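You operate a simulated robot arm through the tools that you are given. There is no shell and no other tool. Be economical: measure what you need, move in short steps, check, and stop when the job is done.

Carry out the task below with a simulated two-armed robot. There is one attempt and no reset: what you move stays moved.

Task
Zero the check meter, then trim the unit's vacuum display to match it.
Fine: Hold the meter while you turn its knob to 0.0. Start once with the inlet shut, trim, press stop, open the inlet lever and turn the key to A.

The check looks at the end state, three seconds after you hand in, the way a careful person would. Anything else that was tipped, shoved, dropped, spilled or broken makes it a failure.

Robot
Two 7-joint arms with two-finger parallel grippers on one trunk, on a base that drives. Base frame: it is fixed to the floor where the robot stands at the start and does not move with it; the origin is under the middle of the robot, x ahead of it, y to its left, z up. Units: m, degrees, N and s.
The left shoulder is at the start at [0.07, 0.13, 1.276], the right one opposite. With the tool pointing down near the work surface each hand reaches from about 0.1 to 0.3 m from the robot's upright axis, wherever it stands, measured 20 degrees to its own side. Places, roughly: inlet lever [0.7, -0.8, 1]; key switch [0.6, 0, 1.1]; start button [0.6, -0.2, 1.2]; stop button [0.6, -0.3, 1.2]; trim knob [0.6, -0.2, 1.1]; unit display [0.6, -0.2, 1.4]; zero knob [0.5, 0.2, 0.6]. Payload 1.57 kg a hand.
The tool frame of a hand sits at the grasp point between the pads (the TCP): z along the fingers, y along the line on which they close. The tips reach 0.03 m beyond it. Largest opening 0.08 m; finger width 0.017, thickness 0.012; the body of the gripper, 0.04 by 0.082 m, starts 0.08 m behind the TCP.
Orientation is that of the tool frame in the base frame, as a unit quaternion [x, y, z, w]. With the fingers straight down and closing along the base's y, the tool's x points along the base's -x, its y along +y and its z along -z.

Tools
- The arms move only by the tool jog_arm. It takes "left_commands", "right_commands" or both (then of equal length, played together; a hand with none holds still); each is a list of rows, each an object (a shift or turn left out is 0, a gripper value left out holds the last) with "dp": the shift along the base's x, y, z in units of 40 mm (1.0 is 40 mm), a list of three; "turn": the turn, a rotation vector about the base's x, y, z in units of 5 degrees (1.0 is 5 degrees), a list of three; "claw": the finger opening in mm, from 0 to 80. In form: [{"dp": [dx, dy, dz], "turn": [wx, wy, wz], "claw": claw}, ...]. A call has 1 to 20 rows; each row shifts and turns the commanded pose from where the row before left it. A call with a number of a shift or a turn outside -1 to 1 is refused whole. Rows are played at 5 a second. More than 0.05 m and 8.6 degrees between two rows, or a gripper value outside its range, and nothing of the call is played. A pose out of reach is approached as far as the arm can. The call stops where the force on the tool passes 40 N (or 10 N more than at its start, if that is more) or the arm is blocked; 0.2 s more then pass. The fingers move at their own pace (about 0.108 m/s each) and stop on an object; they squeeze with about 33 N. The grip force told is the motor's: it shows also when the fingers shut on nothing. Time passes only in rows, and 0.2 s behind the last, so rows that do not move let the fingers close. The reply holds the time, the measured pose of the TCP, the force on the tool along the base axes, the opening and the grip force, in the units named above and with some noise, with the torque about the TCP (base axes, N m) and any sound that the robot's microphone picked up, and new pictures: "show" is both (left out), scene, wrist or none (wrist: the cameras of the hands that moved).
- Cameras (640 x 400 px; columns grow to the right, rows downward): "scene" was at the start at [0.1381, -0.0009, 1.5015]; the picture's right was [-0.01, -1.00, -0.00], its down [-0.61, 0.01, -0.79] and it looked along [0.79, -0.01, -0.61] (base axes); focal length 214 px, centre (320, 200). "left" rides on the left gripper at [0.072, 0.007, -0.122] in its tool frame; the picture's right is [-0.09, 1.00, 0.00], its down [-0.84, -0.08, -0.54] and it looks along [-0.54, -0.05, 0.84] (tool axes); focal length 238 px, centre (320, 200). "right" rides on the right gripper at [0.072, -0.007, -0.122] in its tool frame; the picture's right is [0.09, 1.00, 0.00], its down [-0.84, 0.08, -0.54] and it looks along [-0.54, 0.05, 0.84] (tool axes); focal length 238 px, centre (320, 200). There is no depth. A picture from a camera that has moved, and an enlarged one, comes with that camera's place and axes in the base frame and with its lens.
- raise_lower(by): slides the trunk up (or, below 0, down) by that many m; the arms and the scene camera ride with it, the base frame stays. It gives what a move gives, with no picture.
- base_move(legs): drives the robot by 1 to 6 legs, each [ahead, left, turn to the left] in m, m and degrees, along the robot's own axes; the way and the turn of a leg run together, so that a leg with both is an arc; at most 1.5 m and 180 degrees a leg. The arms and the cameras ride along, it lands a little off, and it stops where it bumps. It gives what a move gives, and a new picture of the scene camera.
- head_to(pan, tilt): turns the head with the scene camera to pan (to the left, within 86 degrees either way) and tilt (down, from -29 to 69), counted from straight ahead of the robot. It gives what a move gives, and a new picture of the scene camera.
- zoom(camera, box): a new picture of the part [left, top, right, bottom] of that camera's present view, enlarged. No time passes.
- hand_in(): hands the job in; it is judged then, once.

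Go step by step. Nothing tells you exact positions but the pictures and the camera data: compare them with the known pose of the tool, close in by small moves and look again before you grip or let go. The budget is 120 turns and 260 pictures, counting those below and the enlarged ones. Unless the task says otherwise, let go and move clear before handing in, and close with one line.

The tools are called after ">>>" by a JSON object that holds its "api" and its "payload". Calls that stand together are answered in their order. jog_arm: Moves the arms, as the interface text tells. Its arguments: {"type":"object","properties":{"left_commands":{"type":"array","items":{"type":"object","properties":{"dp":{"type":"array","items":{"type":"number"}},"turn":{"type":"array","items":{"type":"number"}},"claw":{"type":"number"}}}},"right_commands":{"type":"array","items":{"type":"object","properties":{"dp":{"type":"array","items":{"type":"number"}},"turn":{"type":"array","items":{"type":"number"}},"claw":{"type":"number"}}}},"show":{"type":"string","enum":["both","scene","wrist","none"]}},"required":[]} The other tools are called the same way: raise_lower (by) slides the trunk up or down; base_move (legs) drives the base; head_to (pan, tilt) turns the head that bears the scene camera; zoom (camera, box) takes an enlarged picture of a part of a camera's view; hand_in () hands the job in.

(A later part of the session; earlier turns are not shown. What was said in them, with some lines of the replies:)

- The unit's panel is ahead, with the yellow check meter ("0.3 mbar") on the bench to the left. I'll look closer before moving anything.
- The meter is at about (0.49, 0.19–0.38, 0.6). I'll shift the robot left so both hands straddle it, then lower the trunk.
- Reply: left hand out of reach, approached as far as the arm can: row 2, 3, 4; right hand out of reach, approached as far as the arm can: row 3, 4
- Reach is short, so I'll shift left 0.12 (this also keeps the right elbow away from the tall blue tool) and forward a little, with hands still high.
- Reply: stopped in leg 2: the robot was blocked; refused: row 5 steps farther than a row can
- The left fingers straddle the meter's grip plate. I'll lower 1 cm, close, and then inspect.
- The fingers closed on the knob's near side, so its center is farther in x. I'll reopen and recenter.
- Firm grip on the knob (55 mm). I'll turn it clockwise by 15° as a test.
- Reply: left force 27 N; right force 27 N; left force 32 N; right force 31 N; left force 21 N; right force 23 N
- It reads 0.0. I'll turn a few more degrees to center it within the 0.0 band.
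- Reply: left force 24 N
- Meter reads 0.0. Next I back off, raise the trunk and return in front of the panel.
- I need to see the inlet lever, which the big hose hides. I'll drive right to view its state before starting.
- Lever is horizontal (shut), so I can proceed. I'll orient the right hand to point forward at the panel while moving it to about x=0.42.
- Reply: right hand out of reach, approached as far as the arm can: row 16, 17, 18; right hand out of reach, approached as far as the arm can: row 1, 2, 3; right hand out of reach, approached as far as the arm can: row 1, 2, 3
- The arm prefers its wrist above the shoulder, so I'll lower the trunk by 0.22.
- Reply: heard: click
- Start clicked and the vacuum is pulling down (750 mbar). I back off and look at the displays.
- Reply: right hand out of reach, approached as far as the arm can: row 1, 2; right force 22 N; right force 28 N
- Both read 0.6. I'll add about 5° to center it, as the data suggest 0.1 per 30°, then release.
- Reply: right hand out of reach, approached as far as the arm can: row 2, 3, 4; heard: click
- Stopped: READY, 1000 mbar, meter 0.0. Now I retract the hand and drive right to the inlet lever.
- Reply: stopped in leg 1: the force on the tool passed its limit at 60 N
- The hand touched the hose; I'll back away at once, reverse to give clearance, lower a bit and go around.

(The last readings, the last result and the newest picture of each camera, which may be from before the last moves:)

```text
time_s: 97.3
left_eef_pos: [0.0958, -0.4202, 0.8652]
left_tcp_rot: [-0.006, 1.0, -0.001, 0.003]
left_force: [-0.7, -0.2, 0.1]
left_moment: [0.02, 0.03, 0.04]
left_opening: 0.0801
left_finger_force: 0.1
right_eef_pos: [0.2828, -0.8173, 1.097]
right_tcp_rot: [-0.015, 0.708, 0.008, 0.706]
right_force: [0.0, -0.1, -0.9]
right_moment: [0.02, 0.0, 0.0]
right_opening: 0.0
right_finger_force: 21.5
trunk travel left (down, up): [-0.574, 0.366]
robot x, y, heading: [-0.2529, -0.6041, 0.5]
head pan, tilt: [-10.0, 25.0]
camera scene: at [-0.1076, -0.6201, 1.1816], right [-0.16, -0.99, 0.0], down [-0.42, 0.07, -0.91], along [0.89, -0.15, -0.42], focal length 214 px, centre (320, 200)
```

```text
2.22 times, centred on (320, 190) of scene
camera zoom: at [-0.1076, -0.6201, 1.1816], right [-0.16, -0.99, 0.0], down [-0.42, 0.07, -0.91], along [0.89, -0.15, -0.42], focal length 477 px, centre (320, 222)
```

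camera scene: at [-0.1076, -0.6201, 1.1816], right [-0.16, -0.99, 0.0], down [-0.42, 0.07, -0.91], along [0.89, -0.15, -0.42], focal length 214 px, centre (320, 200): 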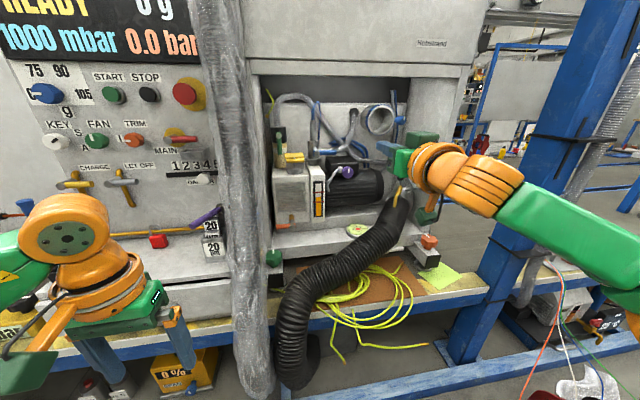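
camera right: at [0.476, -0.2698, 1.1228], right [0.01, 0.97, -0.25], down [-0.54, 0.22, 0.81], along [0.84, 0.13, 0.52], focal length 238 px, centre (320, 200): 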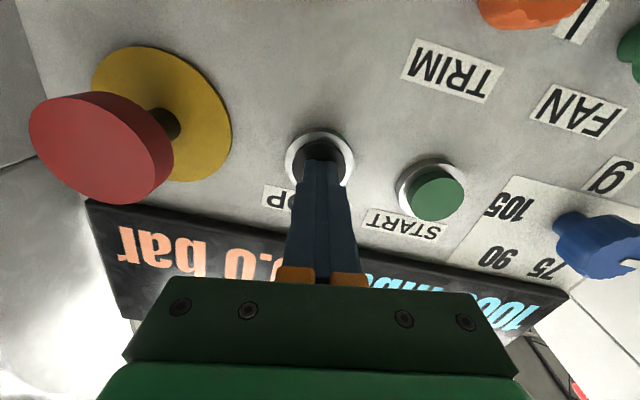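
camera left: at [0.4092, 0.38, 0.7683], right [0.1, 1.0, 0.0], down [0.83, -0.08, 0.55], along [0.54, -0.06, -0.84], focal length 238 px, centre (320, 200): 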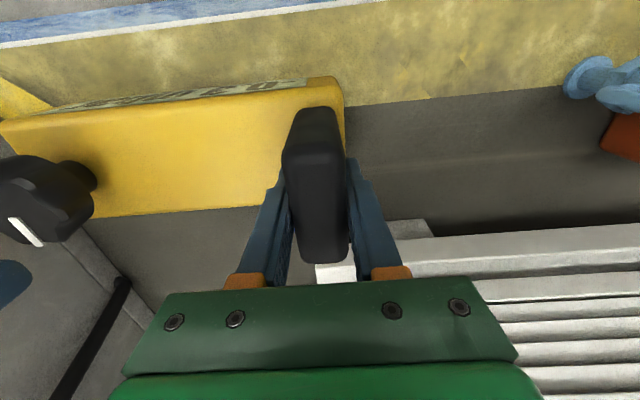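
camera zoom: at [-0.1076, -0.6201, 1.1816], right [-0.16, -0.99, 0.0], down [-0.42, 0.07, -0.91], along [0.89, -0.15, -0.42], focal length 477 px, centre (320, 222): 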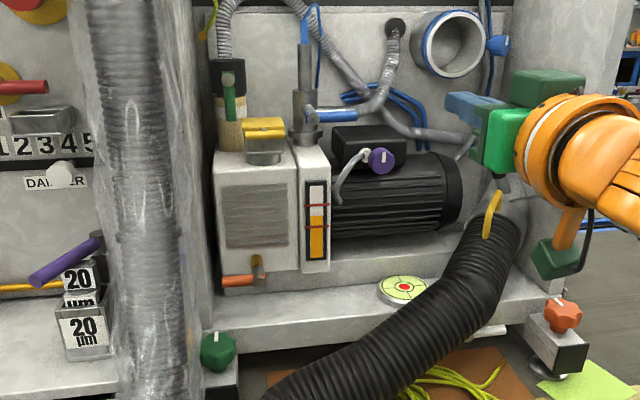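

>>> {"api": "jog_arm", "payload": {"left_commands": [{"dp": [-0.3, 0.8, 0.5]}, {"dp": [-0.3, 0.8, 0.5]}, {"dp": [-0.4, 0.8, 0.5]}, {"dp": [-0.5, 0.8, 0.5]}], "show": "none"}}

>>> {"api": "raise_lower", "payload": {"by": -0.11}}

>>> {"api": "base_move", "payload": {"legs": [[0.26, 0, 0]]}}

>>> {"api": "zoom", "payload": {"camera": "right", "box": [160, 0, 480, 200]}}

```text
time_s: 98.3
left_eef_pos: [0.0384, -0.2919, 0.9445]
left_tcp_rot: [-0.005, 1.0, -0.003, 0.004]
left_force: [1.2, -0.4, 0.1]
left_moment: [0.02, 0.0, -0.02]
left_opening: 0.0801
left_finger_force: 0.1
right_eef_pos: [0.2815, -0.8172, 1.0983]
right_tcp_rot: [-0.015, 0.707, 0.008, 0.707]
right_force: [-0.3, 0.1, 0.0]
right_moment: [0.01, 0.01, -0.01]
right_opening: 0.0
right_finger_force: 21.8
trunk travel left (down, up): [-0.574, 0.366]
robot x, y, heading: [-0.2484, -0.6056, 0.5]
head pan, tilt: [-10.0, 25.0]
```

```text
time_s: 99.7
left_eef_pos: [0.0395, -0.2929, 0.8328]
left_tcp_rot: [-0.006, 1.0, -0.002, 0.003]
left_force: [-0.4, -0.4, 0.4]
left_moment: [-0.03, 0.0, -0.01]
left_opening: 0.0801
left_finger_force: 0.1
right_eef_pos: [0.2839, -0.8177, 0.987]
right_tcp_rot: [-0.016, 0.708, 0.007, 0.706]
right_force: [0.1, 0.2, 0.7]
right_moment: [-0.03, 0.0, 0.02]
right_opening: 0.0002
right_finger_force: 21.1
trunk travel left (down, up): [-0.464, 0.476]
robot x, y, heading: [-0.2493, -0.6061, 0.3]
head pan, tilt: [-10.0, 25.0]
```

```text
time_s: 101.6
left_eef_pos: [0.3044, -0.2891, 0.8336]
left_tcp_rot: [-0.007, 1.0, -0.001, 0.004]
left_force: [0.7, 0.3, -0.2]
left_moment: [0.04, 0.01, -0.03]
left_opening: 0.0796
left_finger_force: 0.0
right_eef_pos: [0.5487, -0.8135, 0.9861]
right_tcp_rot: [-0.015, 0.708, 0.009, 0.706]
right_force: [-0.4, 0.5, -0.6]
right_moment: [-0.01, 0.01, -0.01]
right_opening: 0.0
right_finger_force: 21.6
trunk travel left (down, up): [-0.464, 0.476]
robot x, y, heading: [0.0179, -0.6014, 0.8]
head pan, tilt: [-10.0, 25.0]
camera scene: at [0.1574, -0.6169, 1.0715], right [-0.16, -0.99, 0.0], down [-0.42, 0.07, -0.91], along [0.89, -0.15, -0.42], focal length 214 px, centre (320, 200)
```

scene: 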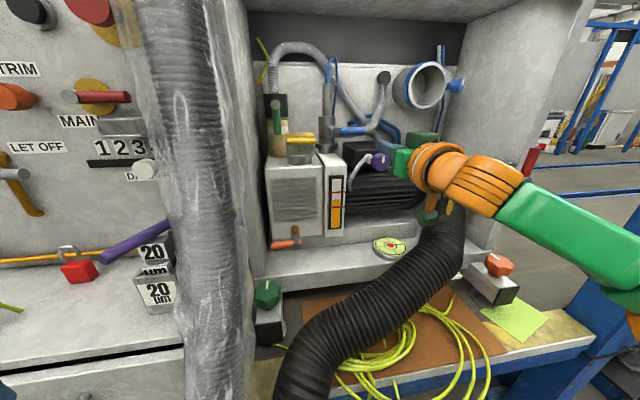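

```text
2.00 times, centred on (320, 100) of right
camera zoom: at [0.4282, -0.8243, 0.9134], right [-0.03, 0.99, -0.1], down [-0.54, 0.07, 0.84], along [0.84, 0.08, 0.54], focal length 477 px, centre (320, 400)
```

zoom: 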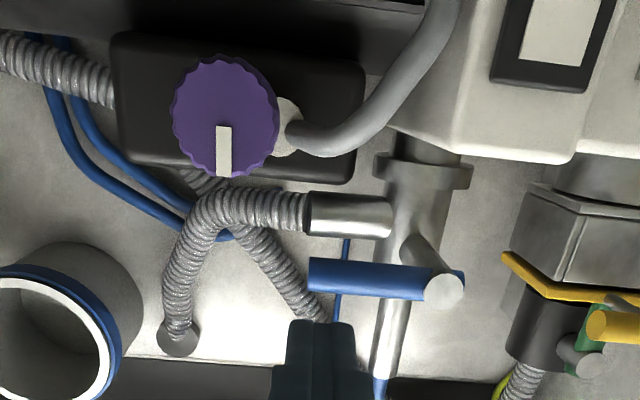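

I see the inlet lever: pivot at about (0.70, −0.737, 1.00), blue handle pointing right. I'll move in below the handle to push it up, in line with its pipe.

>>> {"api": "base_move", "payload": {"legs": [[0.05, 0, 0]]}}

>>> {"api": "jog_arm", "payload": {"right_commands": [{"dp": [0, 0.5, -0.35]}, {"dp": [0.5, 0, 0]}, {"dp": [0.4, 0, 0]}], "show": "both"}}

```text
time_s: 102.5
left_eef_pos: [0.3539, -0.2895, 0.8338]
left_tcp_rot: [-0.006, 1.0, -0.003, 0.004]
left_force: [0.0, -0.6, 0.3]
left_moment: [-0.01, 0.0, -0.03]
left_opening: 0.08
left_finger_force: 0.0
right_eef_pos: [0.5975, -0.8141, 0.9873]
right_tcp_rot: [-0.014, 0.708, 0.007, 0.706]
right_force: [0.5, 1.3, -0.1]
right_moment: [-0.02, -0.03, -0.02]
right_opening: 0.0
right_finger_force: 20.9
trunk travel left (down, up): [-0.464, 0.476]
robot x, y, heading: [0.0614, -0.601, 0.5]
head pan, tilt: [-10.0, 25.0]
camera scene: at [0.207, -0.6166, 1.0715], right [-0.16, -0.99, 0.0], down [-0.42, 0.07, -0.91], along [0.89, -0.15, -0.42], focal length 214 px, centre (320, 200)
```

scene: 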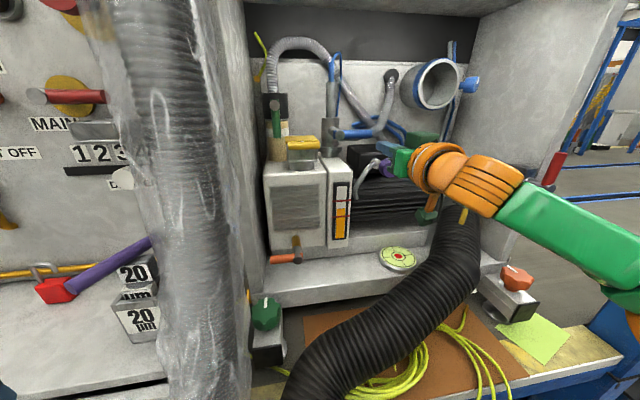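

```text
time_s: 103.3
left_eef_pos: [0.3542, -0.2888, 0.8329]
left_tcp_rot: [-0.006, 1.0, -0.001, 0.004]
left_force: [-0.1, -0.6, -0.2]
left_moment: [0.01, 0.0, -0.01]
left_opening: 0.0802
left_finger_force: 0.0
right_eef_pos: [0.634, -0.7945, 0.9717]
right_tcp_rot: [-0.016, 0.708, 0.008, 0.706]
right_force: [-1.1, -0.8, -0.4]
right_moment: [0.02, 0.0, -0.01]
right_opening: 0.0
right_finger_force: 21.1
trunk travel left (down, up): [-0.464, 0.476]
robot x, y, heading: [0.0629, -0.6025, 0.6]
head pan, tilt: [-10.0, 25.0]
camera scene: at [0.207, -0.6164, 1.0715], right [-0.16, -0.99, 0.0], down [-0.42, 0.07, -0.91], along [0.89, -0.15, -0.42], focal length 214 px, centre (320, 200)
camera right: at [0.5133, -0.8043, 0.8984], right [-0.03, 0.99, -0.1], down [-0.54, 0.07, 0.84], along [0.84, 0.08, 0.54], focal length 238 px, centre (320, 200)
```

scene: 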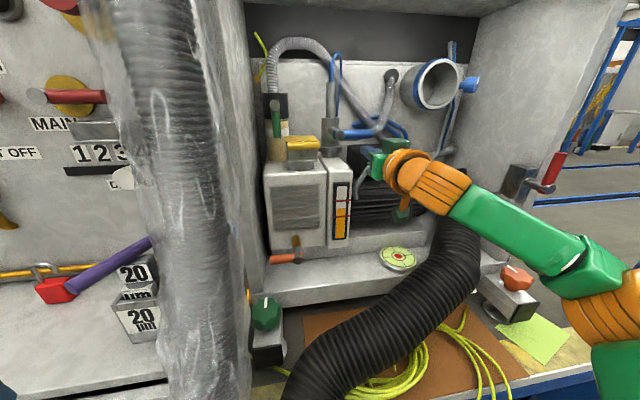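
right: 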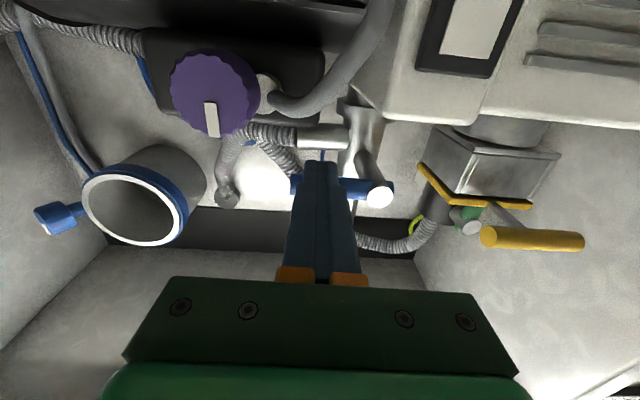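

>>> {"api": "jog_arm", "payload": {"right_commands": [{"dp": [0.4, 0, 0]}, {"dp": [0.4, 0, 0]}, {"dp": [0.35, 0, 0]}], "show": "wrist"}}

>>> {"api": "zoom", "payload": {"camera": "scene", "box": [270, 60, 450, 200]}}

```text
time_s: 104.2
left_eef_pos: [0.3533, -0.2895, 0.8331]
left_tcp_rot: [-0.007, 1.0, -0.001, 0.004]
left_force: [1.2, 0.3, -0.2]
left_moment: [-0.03, -0.03, 0.0]
left_opening: 0.0802
left_finger_force: 0.0
right_eef_pos: [0.6821, -0.7941, 0.9717]
right_tcp_rot: [-0.015, 0.708, 0.007, 0.706]
right_force: [-0.4, 0.6, 0.0]
right_moment: [-0.03, 0.0, -0.03]
right_opening: 0.0002
right_finger_force: 21.3
trunk travel left (down, up): [-0.464, 0.476]
robot x, y, heading: [0.0624, -0.6023, 0.6]
head pan, tilt: [-10.0, 25.0]
camera right: at [0.5601, -0.805, 0.8993], right [-0.03, 0.99, -0.1], down [-0.54, 0.07, 0.84], along [0.84, 0.08, 0.54], focal length 238 px, centre (320, 200)
```

right: 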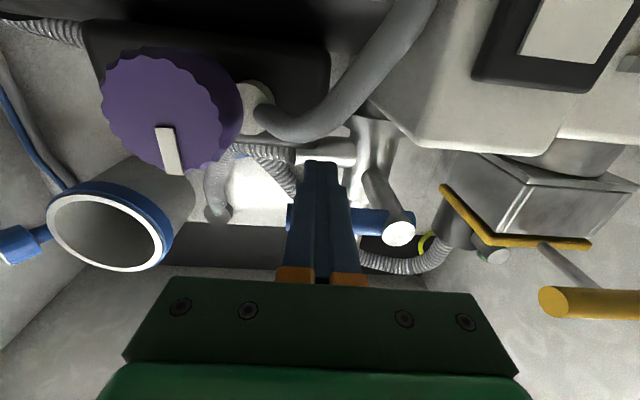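

```text
2.86 times, centred on (360, 130) of scene
camera zoom: at [0.2071, -0.6164, 1.0715], right [-0.16, -0.99, 0.0], down [-0.42, 0.07, -0.91], along [0.89, -0.15, -0.42], focal length 613 px, centre (206, 400)
```

zoom: 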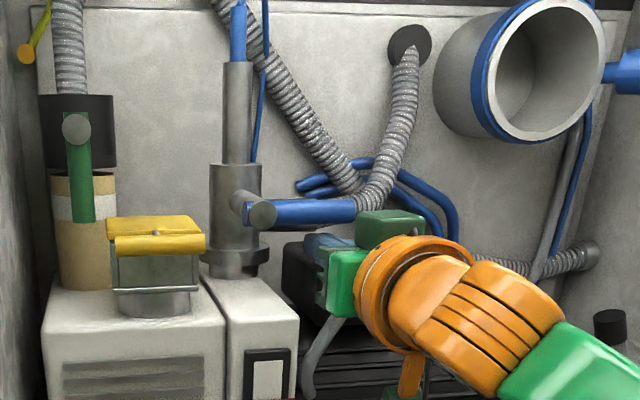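

>>> {"api": "jog_arm", "payload": {"right_commands": [{"dp": [0, 0, 0.35]}, {"dp": [0, 0, 0.35]}, {"dp": [0, 0.03, 0.35]}], "show": "wrist"}}

>>> {"api": "zoom", "payload": {"camera": "scene", "box": [270, 60, 450, 200]}}

```text
time_s: 105.0
left_eef_pos: [0.3554, -0.2889, 0.8327]
left_tcp_rot: [-0.007, 1.0, -0.002, 0.002]
left_force: [-0.3, 0.9, 0.2]
left_moment: [0.04, -0.02, 0.01]
left_opening: 0.08
left_finger_force: 0.1
right_eef_pos: [0.6812, -0.7948, 1.014]
right_tcp_rot: [-0.016, 0.708, 0.008, 0.706]
right_force: [1.1, 0.5, -1.4]
right_moment: [-0.04, 0.04, 0.01]
right_opening: 0.0
right_finger_force: 21.3
trunk travel left (down, up): [-0.464, 0.476]
robot x, y, heading: [0.0679, -0.6003, 0.5]
head pan, tilt: [-10.0, 25.0]
camera right: at [0.5612, -0.804, 0.9412], right [-0.03, 0.99, -0.1], down [-0.54, 0.07, 0.84], along [0.84, 0.08, 0.54], focal length 238 px, centre (320, 200)
```

right: 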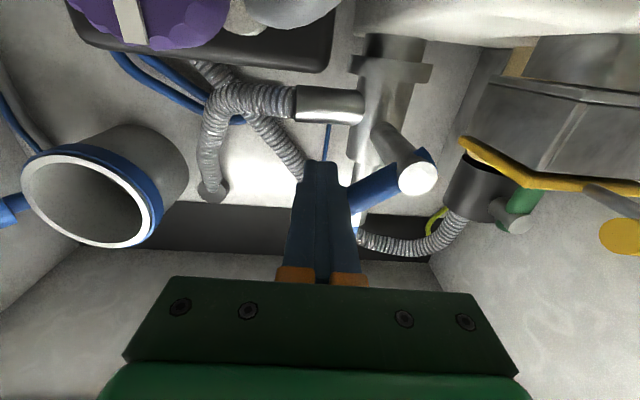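

```text
2.86 times, centred on (360, 130) of scene
camera zoom: at [0.2076, -0.6165, 1.0714], right [-0.16, -0.99, 0.0], down [-0.42, 0.07, -0.91], along [0.89, -0.15, -0.42], focal length 613 px, centre (206, 400)
```

zoom: 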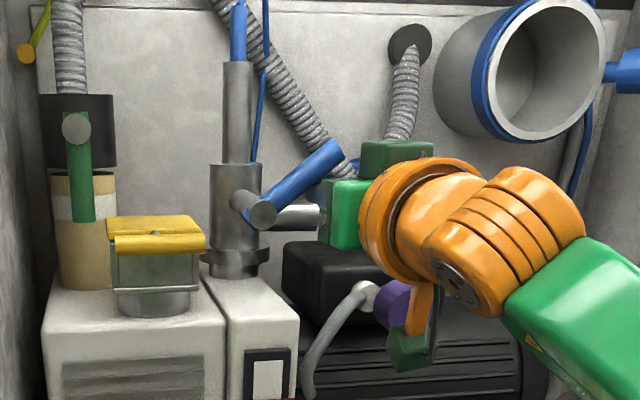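

The lever moves upward freely. I continue along the arc to vertical.

>>> {"api": "jog_arm", "payload": {"right_commands": [{"dp": [0, 0.15, 0.35]}, {"dp": [0, 0.3, 0.3]}, {"dp": [0, 0.3, 0.2]}, {"dp": [0, 0.3, 0.1]}], "show": "wrist"}}

>>> {"api": "zoom", "payload": {"camera": "scene", "box": [270, 60, 450, 200]}}

```text
time_s: 106.0
left_eef_pos: [0.3551, -0.2934, 0.8348]
left_tcp_rot: [-0.005, 1.0, 0.001, 0.002]
left_force: [1.4, 0.9, 0.0]
left_moment: [-0.01, 0.02, 0.02]
left_opening: 0.0798
left_finger_force: 0.0
right_eef_pos: [0.6819, -0.7592, 1.0498]
right_tcp_rot: [-0.011, 0.709, 0.007, 0.705]
right_force: [-2.8, -11.4, -7.9]
right_moment: [-0.1, 0.07, -0.05]
right_opening: 0.0
right_finger_force: 21.1
trunk travel left (down, up): [-0.464, 0.476]
robot x, y, heading: [0.0662, -0.6015, 0.2]
head pan, tilt: [-10.0, 25.0]
camera right: at [0.5609, -0.7682, 0.9767], right [-0.03, 0.99, -0.1], down [-0.54, 0.07, 0.84], along [0.84, 0.08, 0.54], focal length 238 px, centre (320, 200)
```

right: 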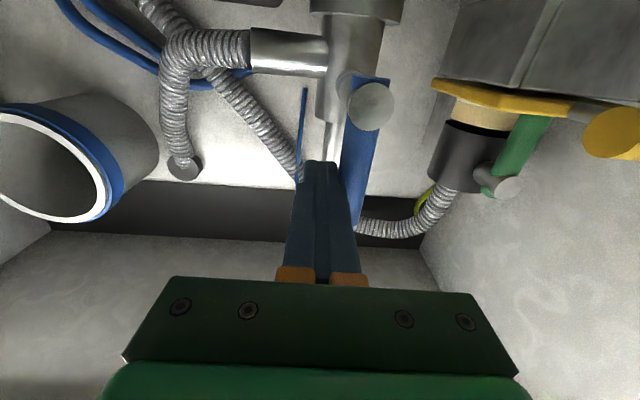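

```text
2.86 times, centred on (360, 130) of scene
camera zoom: at [0.2077, -0.6222, 1.0712], right [-0.16, -0.99, -0.01], down [-0.42, 0.07, -0.91], along [0.89, -0.15, -0.42], focal length 613 px, centre (206, 400)
```

zoom: 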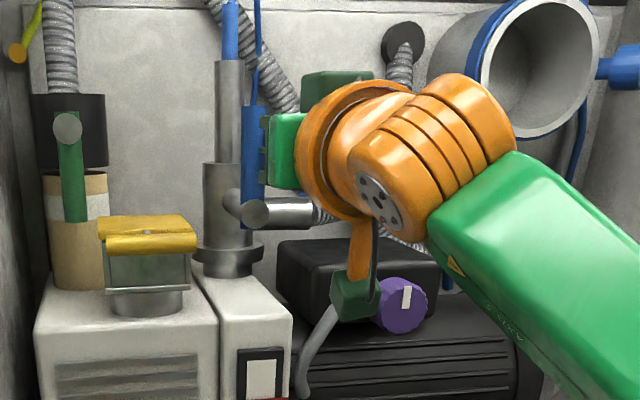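

The lever is vertical against its stop. I back off, retreat the base and go to the key switch.

>>> {"api": "jog_arm", "payload": {"right_commands": [{"dp": [0, -0.5, 0]}, {"dp": [-0.5, -0.2, 0]}, {"dp": [-0.8, 0, -0.4]}, {"dp": [-0.8, 0, -0.5]}], "show": "none"}}

>>> {"api": "base_move", "payload": {"legs": [[-0.33, 0, 0]]}}

>>> {"api": "zoom", "payload": {"camera": "scene", "box": [220, 60, 460, 240]}}

```text
time_s: 107.0
left_eef_pos: [0.3531, -0.2895, 0.8341]
left_tcp_rot: [-0.006, 1.0, -0.002, 0.003]
left_force: [0.0, 0.3, 0.4]
left_moment: [0.0, 0.02, 0.01]
left_opening: 0.0802
left_finger_force: 0.0
right_eef_pos: [0.5959, -0.7857, 1.0153]
right_tcp_rot: [-0.013, 0.707, 0.008, 0.707]
right_force: [0.6, 0.4, -0.2]
right_moment: [0.02, -0.03, 0.04]
right_opening: 0.0002
right_finger_force: 20.9
trunk travel left (down, up): [-0.464, 0.476]
robot x, y, heading: [0.0618, -0.5985, 0.8]
head pan, tilt: [-10.0, 25.0]
```

```text
time_s: 109.1
left_eef_pos: [0.0211, -0.2926, 0.8345]
left_tcp_rot: [-0.006, 1.0, -0.001, 0.004]
left_force: [-0.5, -0.4, 0.3]
left_moment: [-0.03, 0.02, 0.01]
left_opening: 0.08
left_finger_force: 0.0
right_eef_pos: [0.2648, -0.7856, 1.0163]
right_tcp_rot: [-0.016, 0.708, 0.009, 0.706]
right_force: [-0.9, -0.2, 0.6]
right_moment: [0.0, 0.0, -0.01]
right_opening: 0.0001
right_finger_force: 21.3
trunk travel left (down, up): [-0.464, 0.476]
robot x, y, heading: [-0.2653, -0.6053, 0.6]
head pan, tilt: [-10.0, 25.0]
camera scene: at [-0.1248, -0.6202, 1.0716], right [-0.16, -0.99, 0.0], down [-0.42, 0.07, -0.91], along [0.89, -0.15, -0.42], focal length 214 px, centre (320, 200)
```

scene: 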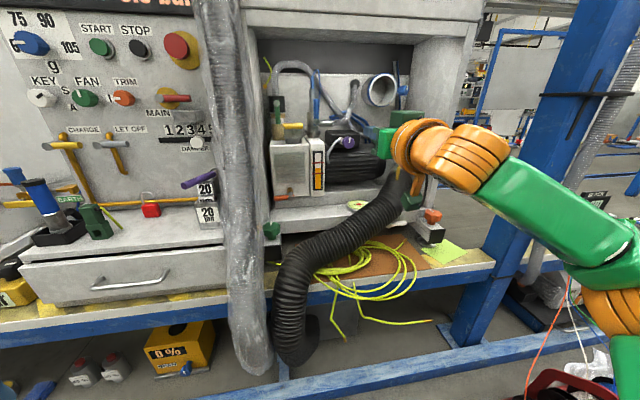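

```text
2.22 times, centred on (340, 150) of scene
camera zoom: at [-0.1248, -0.6202, 1.0716], right [-0.16, -0.99, 0.0], down [-0.42, 0.07, -0.91], along [0.89, -0.15, -0.42], focal length 477 px, centre (276, 311)
```

zoom: 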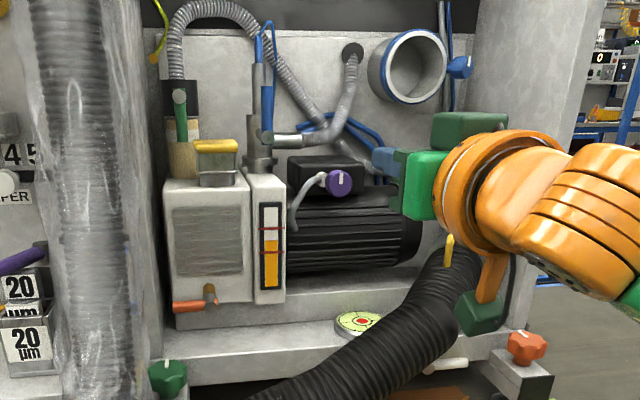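

>>> {"api": "base_move", "payload": {"legs": [[0, 0.78, 0]]}}

>>> {"api": "raise_lower", "payload": {"by": 0.12}}

>>> {"api": "head_to", "payload": {"pan": -10, "tilt": 20}}

```text
time_s: 113.4
left_eef_pos: [-0.0034, 0.4967, 0.8335]
left_tcp_rot: [-0.016, 1.0, -0.002, 0.003]
left_force: [0.9, 0.9, 0.7]
left_moment: [0.0, 0.01, 0.01]
left_opening: 0.08
left_finger_force: 0.1
right_eef_pos: [0.2512, 0.0079, 1.0163]
right_tcp_rot: [-0.023, 0.708, 0.015, 0.706]
right_force: [-0.1, 0.8, 0.0]
right_moment: [-0.01, 0.01, 0.0]
right_opening: 0.0
right_finger_force: 21.4
trunk travel left (down, up): [-0.464, 0.476]
robot x, y, heading: [-0.2837, 0.1789, 2.0]
head pan, tilt: [-10.0, 25.0]
camera scene: at [-0.1424, 0.1663, 1.0716], right [-0.14, -0.99, 0.0], down [-0.42, 0.06, -0.91], along [0.9, -0.13, -0.42], focal length 214 px, centre (320, 200)
```

scene: 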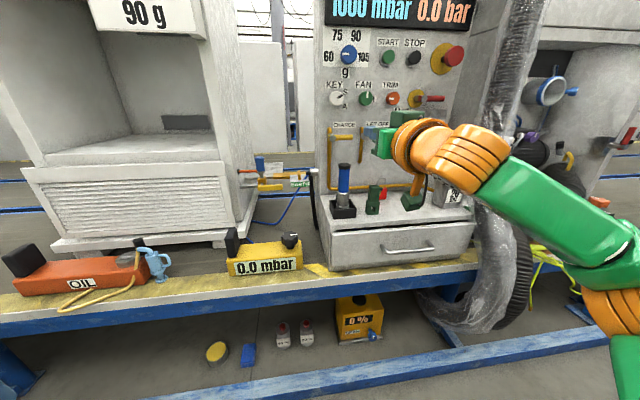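

```text
time_s: 114.9
left_eef_pos: [-0.0018, 0.4977, 0.9532]
left_tcp_rot: [-0.017, 1.0, -0.002, 0.004]
left_force: [0.6, 0.4, 0.7]
left_moment: [0.01, -0.02, -0.01]
left_opening: 0.08
left_finger_force: 0.0
right_eef_pos: [0.251, 0.0076, 1.135]
right_tcp_rot: [-0.023, 0.708, 0.015, 0.706]
right_force: [-0.4, -0.2, -0.1]
right_moment: [0.02, -0.02, -0.03]
right_opening: 0.0
right_finger_force: 21.0
trunk travel left (down, up): [-0.584, 0.356]
robot x, y, heading: [-0.2861, 0.1777, 2.0]
head pan, tilt: [-10.0, 25.0]
```

```text
time_s: 115.5
left_eef_pos: [-0.0026, 0.4967, 0.9538]
left_tcp_rot: [-0.017, 1.0, -0.001, 0.003]
left_force: [0.7, 0.2, 0.5]
left_moment: [-0.04, 0.02, 0.0]
left_opening: 0.0801
left_finger_force: 0.2
right_eef_pos: [0.2513, 0.0079, 1.1359]
right_tcp_rot: [-0.023, 0.707, 0.016, 0.706]
right_force: [-0.2, 1.0, 0.9]
right_moment: [0.04, -0.03, 0.01]
right_opening: 0.0
right_finger_force: 21.5
trunk travel left (down, up): [-0.584, 0.356]
robot x, y, heading: [-0.2858, 0.1757, 2.1]
head pan, tilt: [-10.0, 20.0]
camera scene: at [-0.1414, 0.1661, 1.1996], right [-0.14, -0.99, 0.0], down [-0.34, 0.05, -0.94], along [0.93, -0.13, -0.34], focal length 214 px, centre (320, 200)
```

scene: 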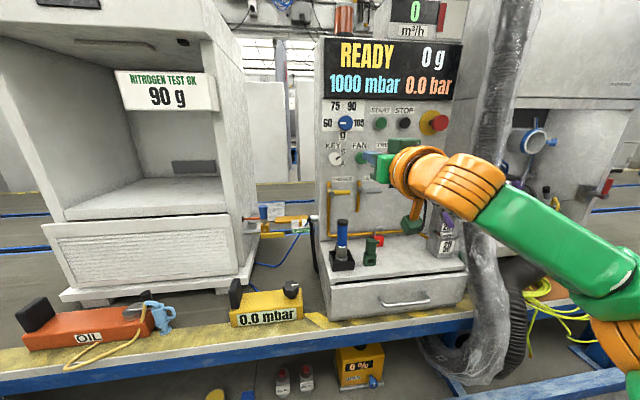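

>>> {"api": "base_move", "payload": {"legs": [[0, 0, -2], [0.22, 0, 0]]}}

>>> {"api": "jog_arm", "payload": {"right_commands": [{"dp": [0.4, 0, -0.7], "claw": 60}, {"dp": [0.4, 0, -0.7], "claw": 60}], "show": "both"}}

>>> {"api": "zoom", "payload": {"camera": "scene", "box": [280, 60, 440, 200]}}

```text
time_s: 117.6
left_eef_pos: [0.2321, 0.4881, 0.9534]
left_tcp_rot: [0.001, 1.0, -0.002, 0.002]
left_force: [0.6, 1.3, 0.5]
left_moment: [-0.03, 0.01, -0.01]
left_opening: 0.0797
left_finger_force: 0.0
right_eef_pos: [0.4681, -0.013, 1.1357]
right_tcp_rot: [-0.011, 0.708, 0.003, 0.707]
right_force: [0.2, 0.2, 0.7]
right_moment: [-0.03, 0.02, 0.0]
right_opening: 0.0
right_finger_force: 21.3
trunk travel left (down, up): [-0.584, 0.356]
robot x, y, heading: [-0.0582, 0.1751, -0.3]
head pan, tilt: [-10.0, 20.0]
camera scene: at [0.082, 0.1606, 1.1997], right [-0.18, -0.98, 0.0], down [-0.34, 0.06, -0.94], along [0.93, -0.17, -0.34], focal length 214 px, centre (320, 200)
```

scene: 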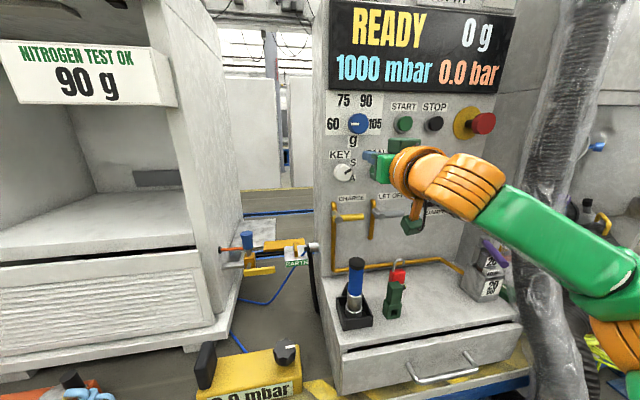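

```text
time_s: 118.2
left_eef_pos: [0.2344, 0.4858, 0.9541]
left_tcp_rot: [0.001, 1.0, -0.002, 0.003]
left_force: [0.0, -0.9, 0.5]
left_moment: [-0.04, 0.04, 0.02]
left_opening: 0.0797
left_finger_force: 0.1
right_eef_pos: [0.5004, -0.0115, 1.0813]
right_tcp_rot: [-0.01, 0.708, 0.003, 0.706]
right_force: [-0.1, 0.4, -0.4]
right_moment: [0.02, 0.02, -0.01]
right_opening: 0.0601
right_finger_force: 0.0
trunk travel left (down, up): [-0.584, 0.356]
robot x, y, heading: [-0.0607, 0.1774, -0.0]
head pan, tilt: [-10.0, 20.0]
camera scene: at [0.0835, 0.1604, 1.1995], right [-0.18, -0.98, 0.0], down [-0.34, 0.06, -0.94], along [0.92, -0.17, -0.34], focal length 214 px, centre (320, 200)
camera right: at [0.3796, -0.0205, 1.0075], right [-0.02, 0.99, -0.1], down [-0.54, 0.08, 0.84], along [0.84, 0.07, 0.54], focal length 238 px, centre (320, 200)
```

scene: 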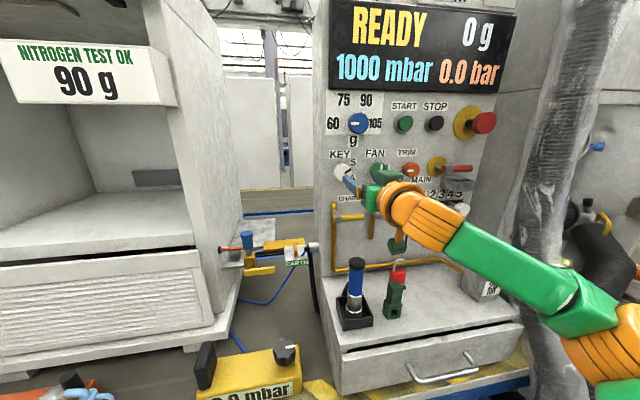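
right: 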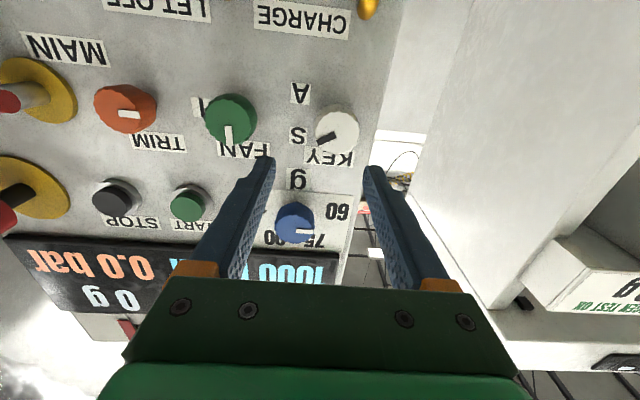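

```text
2.86 times, centred on (360, 130) of scene
camera zoom: at [0.0835, 0.1604, 1.1995], right [-0.18, -0.98, 0.0], down [-0.34, 0.06, -0.94], along [0.92, -0.17, -0.34], focal length 613 px, centre (206, 400)
```

zoom: 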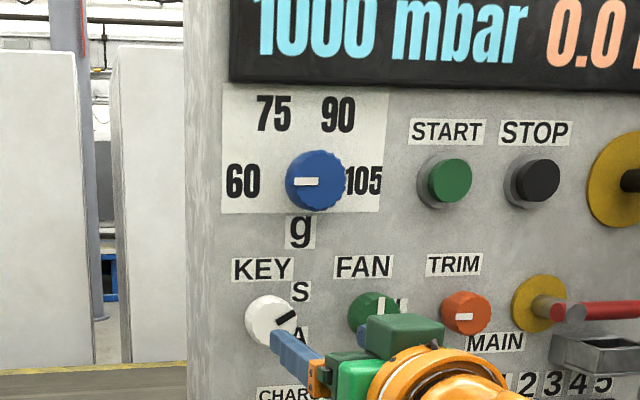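

>>> {"api": "zoom", "payload": {"camera": "right", "box": [270, 70, 390, 180]}}

```text
3.64 times, centred on (330, 125) of right
camera zoom: at [0.3796, -0.0205, 1.0075], right [-0.02, 0.99, -0.1], down [-0.54, 0.08, 0.84], along [0.84, 0.07, 0.54], focal length 867 px, centre (284, 473)
```

zoom: 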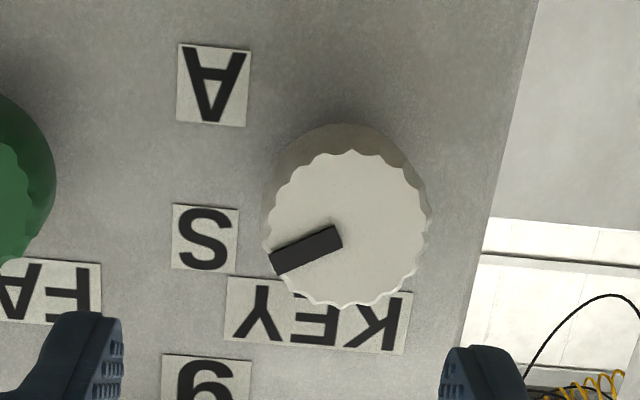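

>>> {"api": "jog_arm", "payload": {"right_commands": [{"dp": [0.6, 0.39, -0.06], "turn": [0.25, 0, 0]}, {"dp": [0.8, 0, 0]}, {"dp": [0.8, 0, 0]}], "show": "wrist"}}

>>> {"api": "zoom", "payload": {"camera": "right", "box": [220, 100, 440, 240]}}

```text
time_s: 119.0
left_eef_pos: [0.2335, 0.4863, 0.9528]
left_tcp_rot: [0.0, 1.0, -0.003, 0.003]
left_force: [0.5, 0.6, 0.9]
left_moment: [-0.02, 0.0, 0.01]
left_opening: 0.0801
left_finger_force: 0.1
right_eef_pos: [0.5912, 0.0054, 1.0768]
right_tcp_rot: [-0.003, 0.708, 0.01, 0.706]
right_force: [1.0, 0.8, 0.0]
right_moment: [0.04, -0.01, 0.0]
right_opening: 0.0599
right_finger_force: 0.0
trunk travel left (down, up): [-0.584, 0.356]
robot x, y, heading: [-0.0597, 0.1807, -0.1]
head pan, tilt: [-10.0, 20.0]
camera right: at [0.4703, -0.0022, 1.0033], right [-0.02, 1.0, -0.08], down [-0.54, 0.06, 0.84], along [0.84, 0.06, 0.54], focal length 238 px, centre (320, 200)
```

right: 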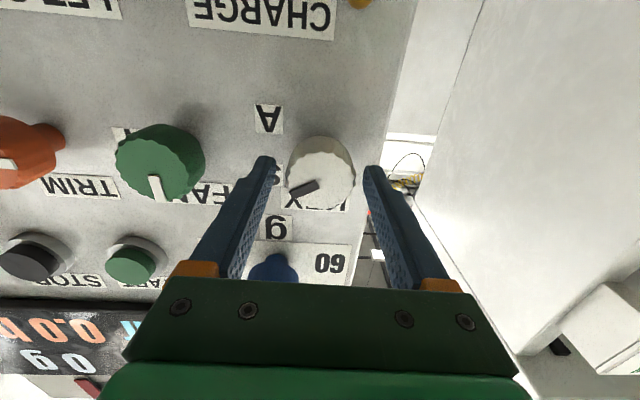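

```text
2.86 times, centred on (330, 170) of right
camera zoom: at [0.4703, -0.0022, 1.0033], right [-0.02, 1.0, -0.08], down [-0.54, 0.06, 0.84], along [0.84, 0.06, 0.54], focal length 681 px, centre (291, 286)
```

zoom: 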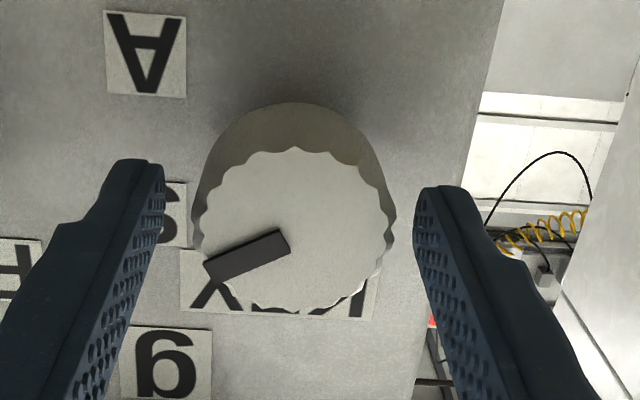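

>>> {"api": "jog_arm", "payload": {"right_commands": [{"turn": [-1, 0, 0]}, {"turn": [-1, 0, 0]}, {"turn": [-1, 0, 0]}, {"turn": [-1, 0, 0]}, {"turn": [-1, 0, 0]}, {"turn": [-1, 0, 0]}, {"dp": [0.55, 0, 0]}, {"claw": 40}, {"claw": 30}, {"claw": 25}], "show": "wrist"}}

```text
time_s: 121.2
left_eef_pos: [0.2337, 0.4882, 0.9516]
left_tcp_rot: [0.0, 1.0, -0.002, 0.004]
left_force: [-0.3, -0.1, -0.4]
left_moment: [0.05, 0.0, -0.02]
left_opening: 0.0801
left_finger_force: 0.0
right_eef_pos: [0.6124, 0.007, 1.0764]
right_tcp_rot: [-0.187, 0.686, -0.173, 0.682]
right_force: [-1.9, 6.2, -6.8]
right_moment: [0.03, -1.03, 0.0]
right_opening: 0.044
right_finger_force: 44.7
trunk travel left (down, up): [-0.584, 0.356]
robot x, y, heading: [-0.0643, 0.1779, -0.1]
head pan, tilt: [-10.0, 20.0]
camera right: at [0.4912, -0.0351, 1.0179], right [-0.02, 0.82, -0.57], down [-0.54, 0.47, 0.7], along [0.84, 0.32, 0.44], focal length 238 px, centre (320, 200)
```

right: 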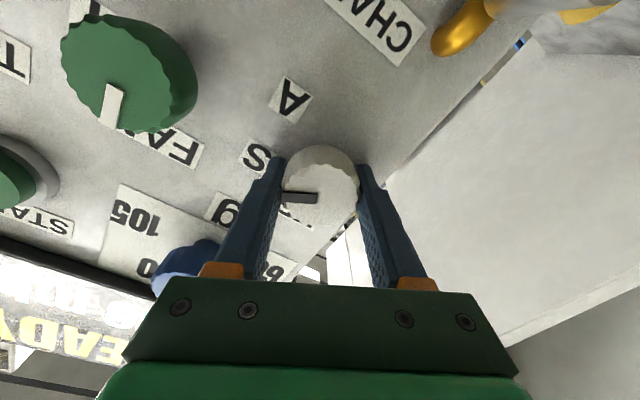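

Gripped at 44 mm. I'll turn it clockwise about 60° and watch for a click or stop.

>>> {"api": "jog_arm", "payload": {"right_commands": [{"turn": [1, 0, 0]}, {"turn": [1, 0, 0]}, {"turn": [1, 0, 0]}, {"turn": [1, 0, 0]}, {"turn": [1, 0, 0]}, {"turn": [1, 0, 0]}, {"turn": [1, 0, 0]}, {"turn": [1, 0, 0]}, {"turn": [1, 0, 0]}, {"turn": [1, 0, 0]}, {"turn": [1, 0, 0]}, {}], "show": "both"}}

>>> {"api": "zoom", "payload": {"camera": "right", "box": [220, 60, 440, 240]}}

```text
time_s: 123.8
left_eef_pos: [0.2334, 0.4867, 0.9531]
left_tcp_rot: [0.001, 1.0, -0.003, 0.004]
left_force: [0.0, 0.5, 0.6]
left_moment: [0.0, -0.01, 0.0]
left_opening: 0.0799
left_finger_force: 0.0
right_eef_pos: [0.612, 0.0038, 1.0769]
right_tcp_rot: [0.15, 0.689, 0.164, 0.69]
right_force: [2.8, 0.3, 3.0]
right_moment: [0.04, 0.49, -0.96]
right_opening: 0.0439
right_finger_force: 45.3
trunk travel left (down, up): [-0.584, 0.356]
robot x, y, heading: [-0.0601, 0.1751, -0.3]
head pan, tilt: [-10.0, 20.0]
camera scene: at [0.083, 0.161, 1.1997], right [-0.18, -0.98, 0.0], down [-0.34, 0.06, -0.94], along [0.92, -0.17, -0.34], focal length 214 px, centre (320, 200)
camera right: at [0.4911, 0.0287, 1.0076], right [-0.02, 0.94, 0.35], down [-0.54, -0.3, 0.78], along [0.84, -0.17, 0.51], focal length 238 px, centre (320, 200)
```

scene: 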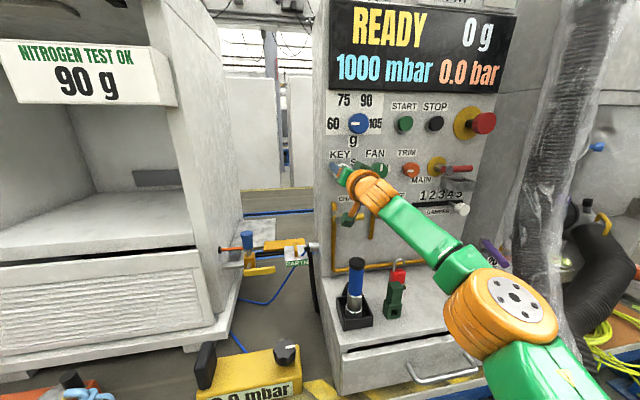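
right: 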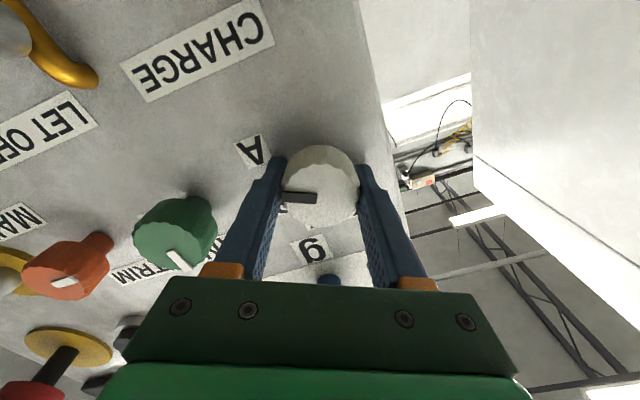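

```text
2.22 times, centred on (330, 150) of right
camera zoom: at [0.4911, 0.0287, 1.0076], right [-0.02, 0.94, 0.35], down [-0.54, -0.3, 0.78], along [0.84, -0.17, 0.51], focal length 530 px, centre (298, 311)
```

zoom: 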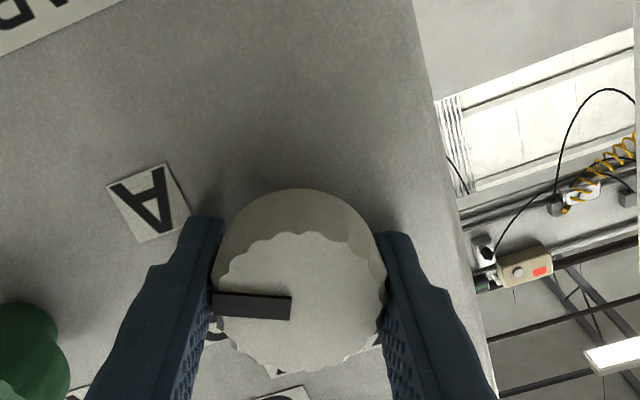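

>>> {"api": "jog_arm", "payload": {"right_commands": [{"turn": [0.8, 0, 0]}, {"turn": [0.8, 0, 0]}, {}], "show": "none"}}

>>> {"api": "zoom", "payload": {"camera": "right", "box": [220, 60, 440, 240]}}

```text
time_s: 124.6
left_eef_pos: [0.234, 0.4863, 0.9535]
left_tcp_rot: [0.001, 1.0, -0.002, 0.003]
left_force: [0.3, 0.8, 0.4]
left_moment: [0.01, -0.03, 0.0]
left_opening: 0.0801
left_finger_force: 0.1
right_eef_pos: [0.6123, 0.0044, 1.0774]
right_tcp_rot: [0.199, 0.675, 0.212, 0.678]
right_force: [2.7, -0.7, -1.3]
right_moment: [-0.8, -0.18, -0.93]
right_opening: 0.0437
right_finger_force: 45.1
trunk travel left (down, up): [-0.584, 0.356]
robot x, y, heading: [-0.0603, 0.1799, -0.3]
head pan, tilt: [-10.0, 20.0]
```

```text
2.22 times, centred on (330, 150) of right
camera zoom: at [0.491, 0.0378, 1.0111], right [-0.02, 0.88, 0.48], down [-0.54, -0.41, 0.73], along [0.84, -0.24, 0.48], focal length 530 px, centre (298, 311)
```

zoom: 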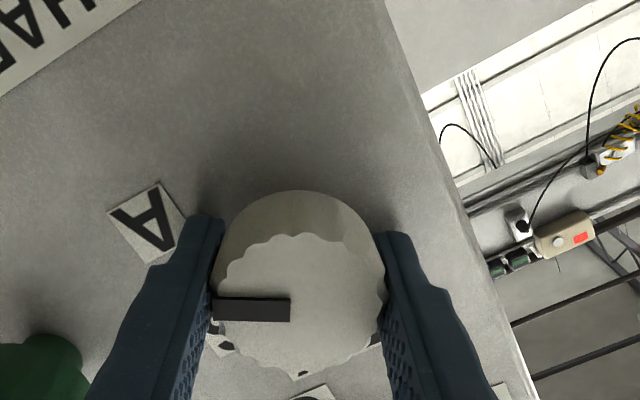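

A resisting torque shows the end stop at A. I release and back off to verify.

>>> {"api": "jog_arm", "payload": {"right_commands": [{"turn": [-0.4, 0, 0]}, {"claw": 60}, {"claw": 65}, {"dp": [-0.6, 0, 0]}, {"dp": [-0.8, 0, 0]}, {"dp": [-0.8, 0, 0]}, {"dp": [-0.8, 0, 0], "turn": [-1, 0, 0]}, {"dp": [0, -0.8, 0], "turn": [-1, 0, 0]}, {"dp": [0, -0.8, 0], "turn": [-1, 0, 0]}, {"dp": [0, -0.8, 0], "turn": [-1, 0, 0]}], "show": "wrist"}}

>>> {"api": "zoom", "payload": {"camera": "scene", "box": [290, 70, 450, 210]}}

```text
time_s: 126.8
left_eef_pos: [0.233, 0.486, 0.9534]
left_tcp_rot: [0.001, 1.0, -0.002, 0.003]
left_force: [-0.3, 0.0, -0.3]
left_moment: [-0.01, -0.01, 0.01]
left_opening: 0.08
left_finger_force: 0.1
right_eef_pos: [0.4924, -0.0912, 1.0778]
right_tcp_rot: [0.065, 0.703, 0.079, 0.704]
right_force: [0.6, -0.3, 0.2]
right_moment: [0.02, 0.01, 0.01]
right_opening: 0.065
right_finger_force: 0.0
trunk travel left (down, up): [-0.584, 0.356]
robot x, y, heading: [-0.0615, 0.1786, -0.2]
head pan, tilt: [-10.0, 20.0]
camera right: at [0.3711, -0.0856, 1.004], right [-0.02, 0.99, 0.11], down [-0.54, -0.1, 0.83], along [0.84, -0.04, 0.54], focal length 238 px, centre (320, 200)
```

right: 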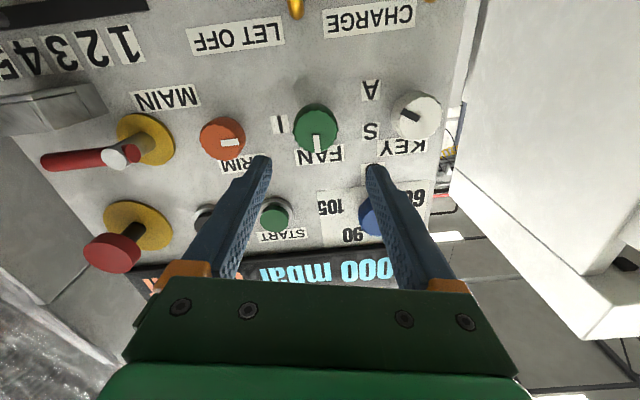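

```text
2.86 times, centred on (370, 140) of scene
camera zoom: at [0.0823, 0.1597, 1.1997], right [-0.18, -0.98, 0.0], down [-0.34, 0.06, -0.94], along [0.93, -0.17, -0.34], focal length 613 px, centre (177, 371)
```

zoom: 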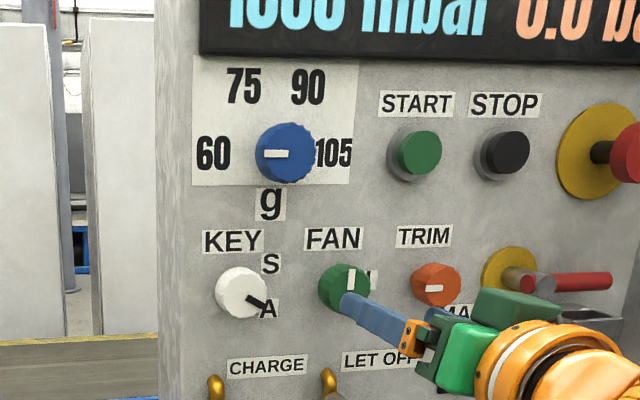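

The key points at A. I back clear and take a last look at everything.

>>> {"api": "base_move", "payload": {"legs": [[-0.25, 0, 0], [0, -0.25, 0]]}}

>>> {"api": "head_to", "payload": {"pan": 0, "tilt": 20}}

>>> {"api": "zoom", "payload": {"camera": "scene", "box": [100, 180, 420, 380]}}

>>> {"api": "zoom", "payload": {"camera": "scene", "box": [240, 40, 560, 240]}}

```text
time_s: 130.1
left_eef_pos: [-0.0215, 0.2419, 0.9524]
left_tcp_rot: [0.0, 1.0, -0.003, 0.003]
left_force: [-0.2, -0.2, 1.0]
left_moment: [0.0, -0.03, -0.04]
left_opening: 0.0803
left_finger_force: 0.1
right_eef_pos: [0.2372, -0.334, 1.0774]
right_tcp_rot: [0.064, 0.703, 0.079, 0.703]
right_force: [0.8, 0.3, -0.1]
right_moment: [0.02, -0.01, 0.0]
right_opening: 0.0651
right_finger_force: 0.0
trunk travel left (down, up): [-0.584, 0.356]
robot x, y, heading: [-0.3164, -0.0662, -0.2]
head pan, tilt: [-10.0, 20.0]
camera scene: at [-0.1728, -0.0835, 1.1997], right [-0.17, -0.98, 0.0], down [-0.34, 0.06, -0.94], along [0.93, -0.16, -0.34], focal length 214 px, centre (320, 200)
```

scene: 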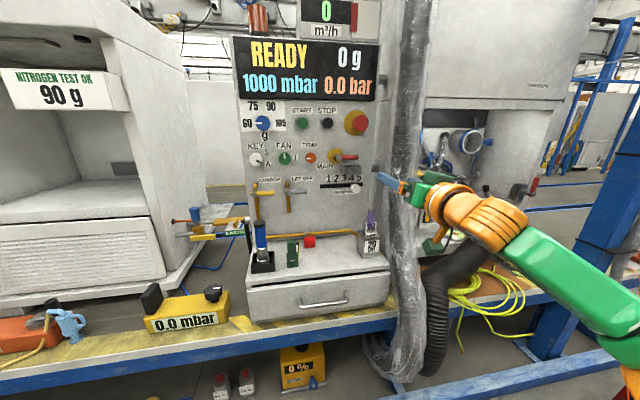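

```text
time_s: 130.8
left_eef_pos: [-0.0212, 0.2413, 0.9542]
left_tcp_rot: [0.0, 1.0, -0.002, 0.004]
left_force: [-0.1, 0.4, -0.5]
left_moment: [-0.01, 0.0, 0.0]
left_opening: 0.0802
left_finger_force: 0.1
right_eef_pos: [0.2376, -0.3359, 1.0782]
right_tcp_rot: [0.065, 0.703, 0.079, 0.703]
right_force: [0.0, 0.6, 0.2]
right_moment: [0.01, 0.02, 0.02]
right_opening: 0.0651
right_finger_force: 0.0
trunk travel left (down, up): [-0.584, 0.356]
robot x, y, heading: [-0.3207, -0.0693, 0.0]
head pan, tilt: [0.0, 20.0]
camera scene: at [-0.1714, -0.0682, 1.1997], right [0.0, -1.0, 0.0], down [-0.34, 0.0, -0.94], along [0.94, 0.0, -0.34], focal length 214 px, centre (320, 200)
```

scene: 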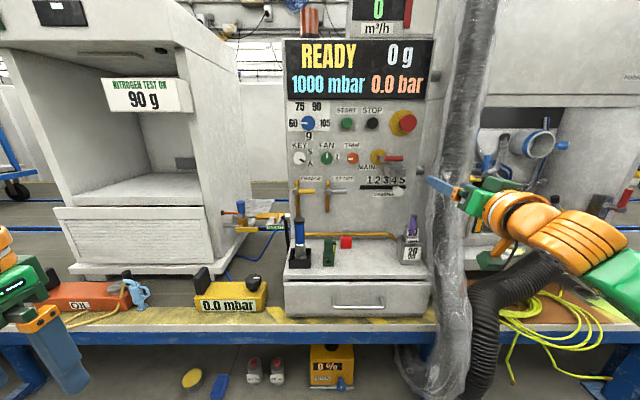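

```text
2.00 times, centred on (260, 280) of scene
camera zoom: at [-0.1714, -0.0682, 1.1997], right [0.0, -1.0, 0.0], down [-0.34, 0.0, -0.94], along [0.94, 0.0, -0.34], focal length 429 px, centre (440, 40)
```

zoom: 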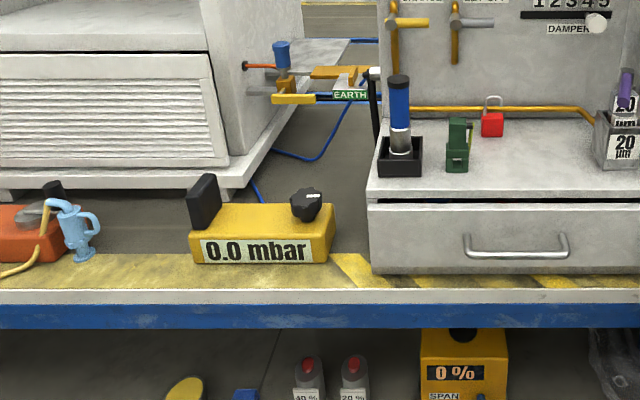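

```text
2.00 times, centred on (400, 140) of scene
camera zoom: at [-0.1714, -0.0682, 1.1997], right [0.0, -1.0, 0.0], down [-0.34, 0.0, -0.94], along [0.94, 0.0, -0.34], focal length 429 px, centre (160, 320)
```

zoom: 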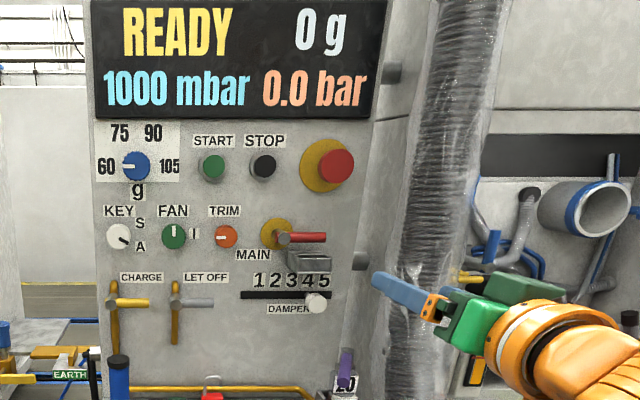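

Everything is in its place: the meter reads 0.0, the unit is stopped (READY), the inlet lever is open, the key is at A and the hands are clear. I'm handing in.

>>> {"api": "hand_in", "payload": {}}

```text
The job is handed in.
```

The job is handed in. I zeroed the meter at 0.0 while holding it and started the unit once with the inlet shut. I then trimmed the display to match the meter at 0.6 mbar, pressed stop, opened the inlet lever and turned the key to A. On the way to the inlet lever the right hand bumped the large hose (about 60 N, and the drive stopped); the hose looked unmoved in later pictures.
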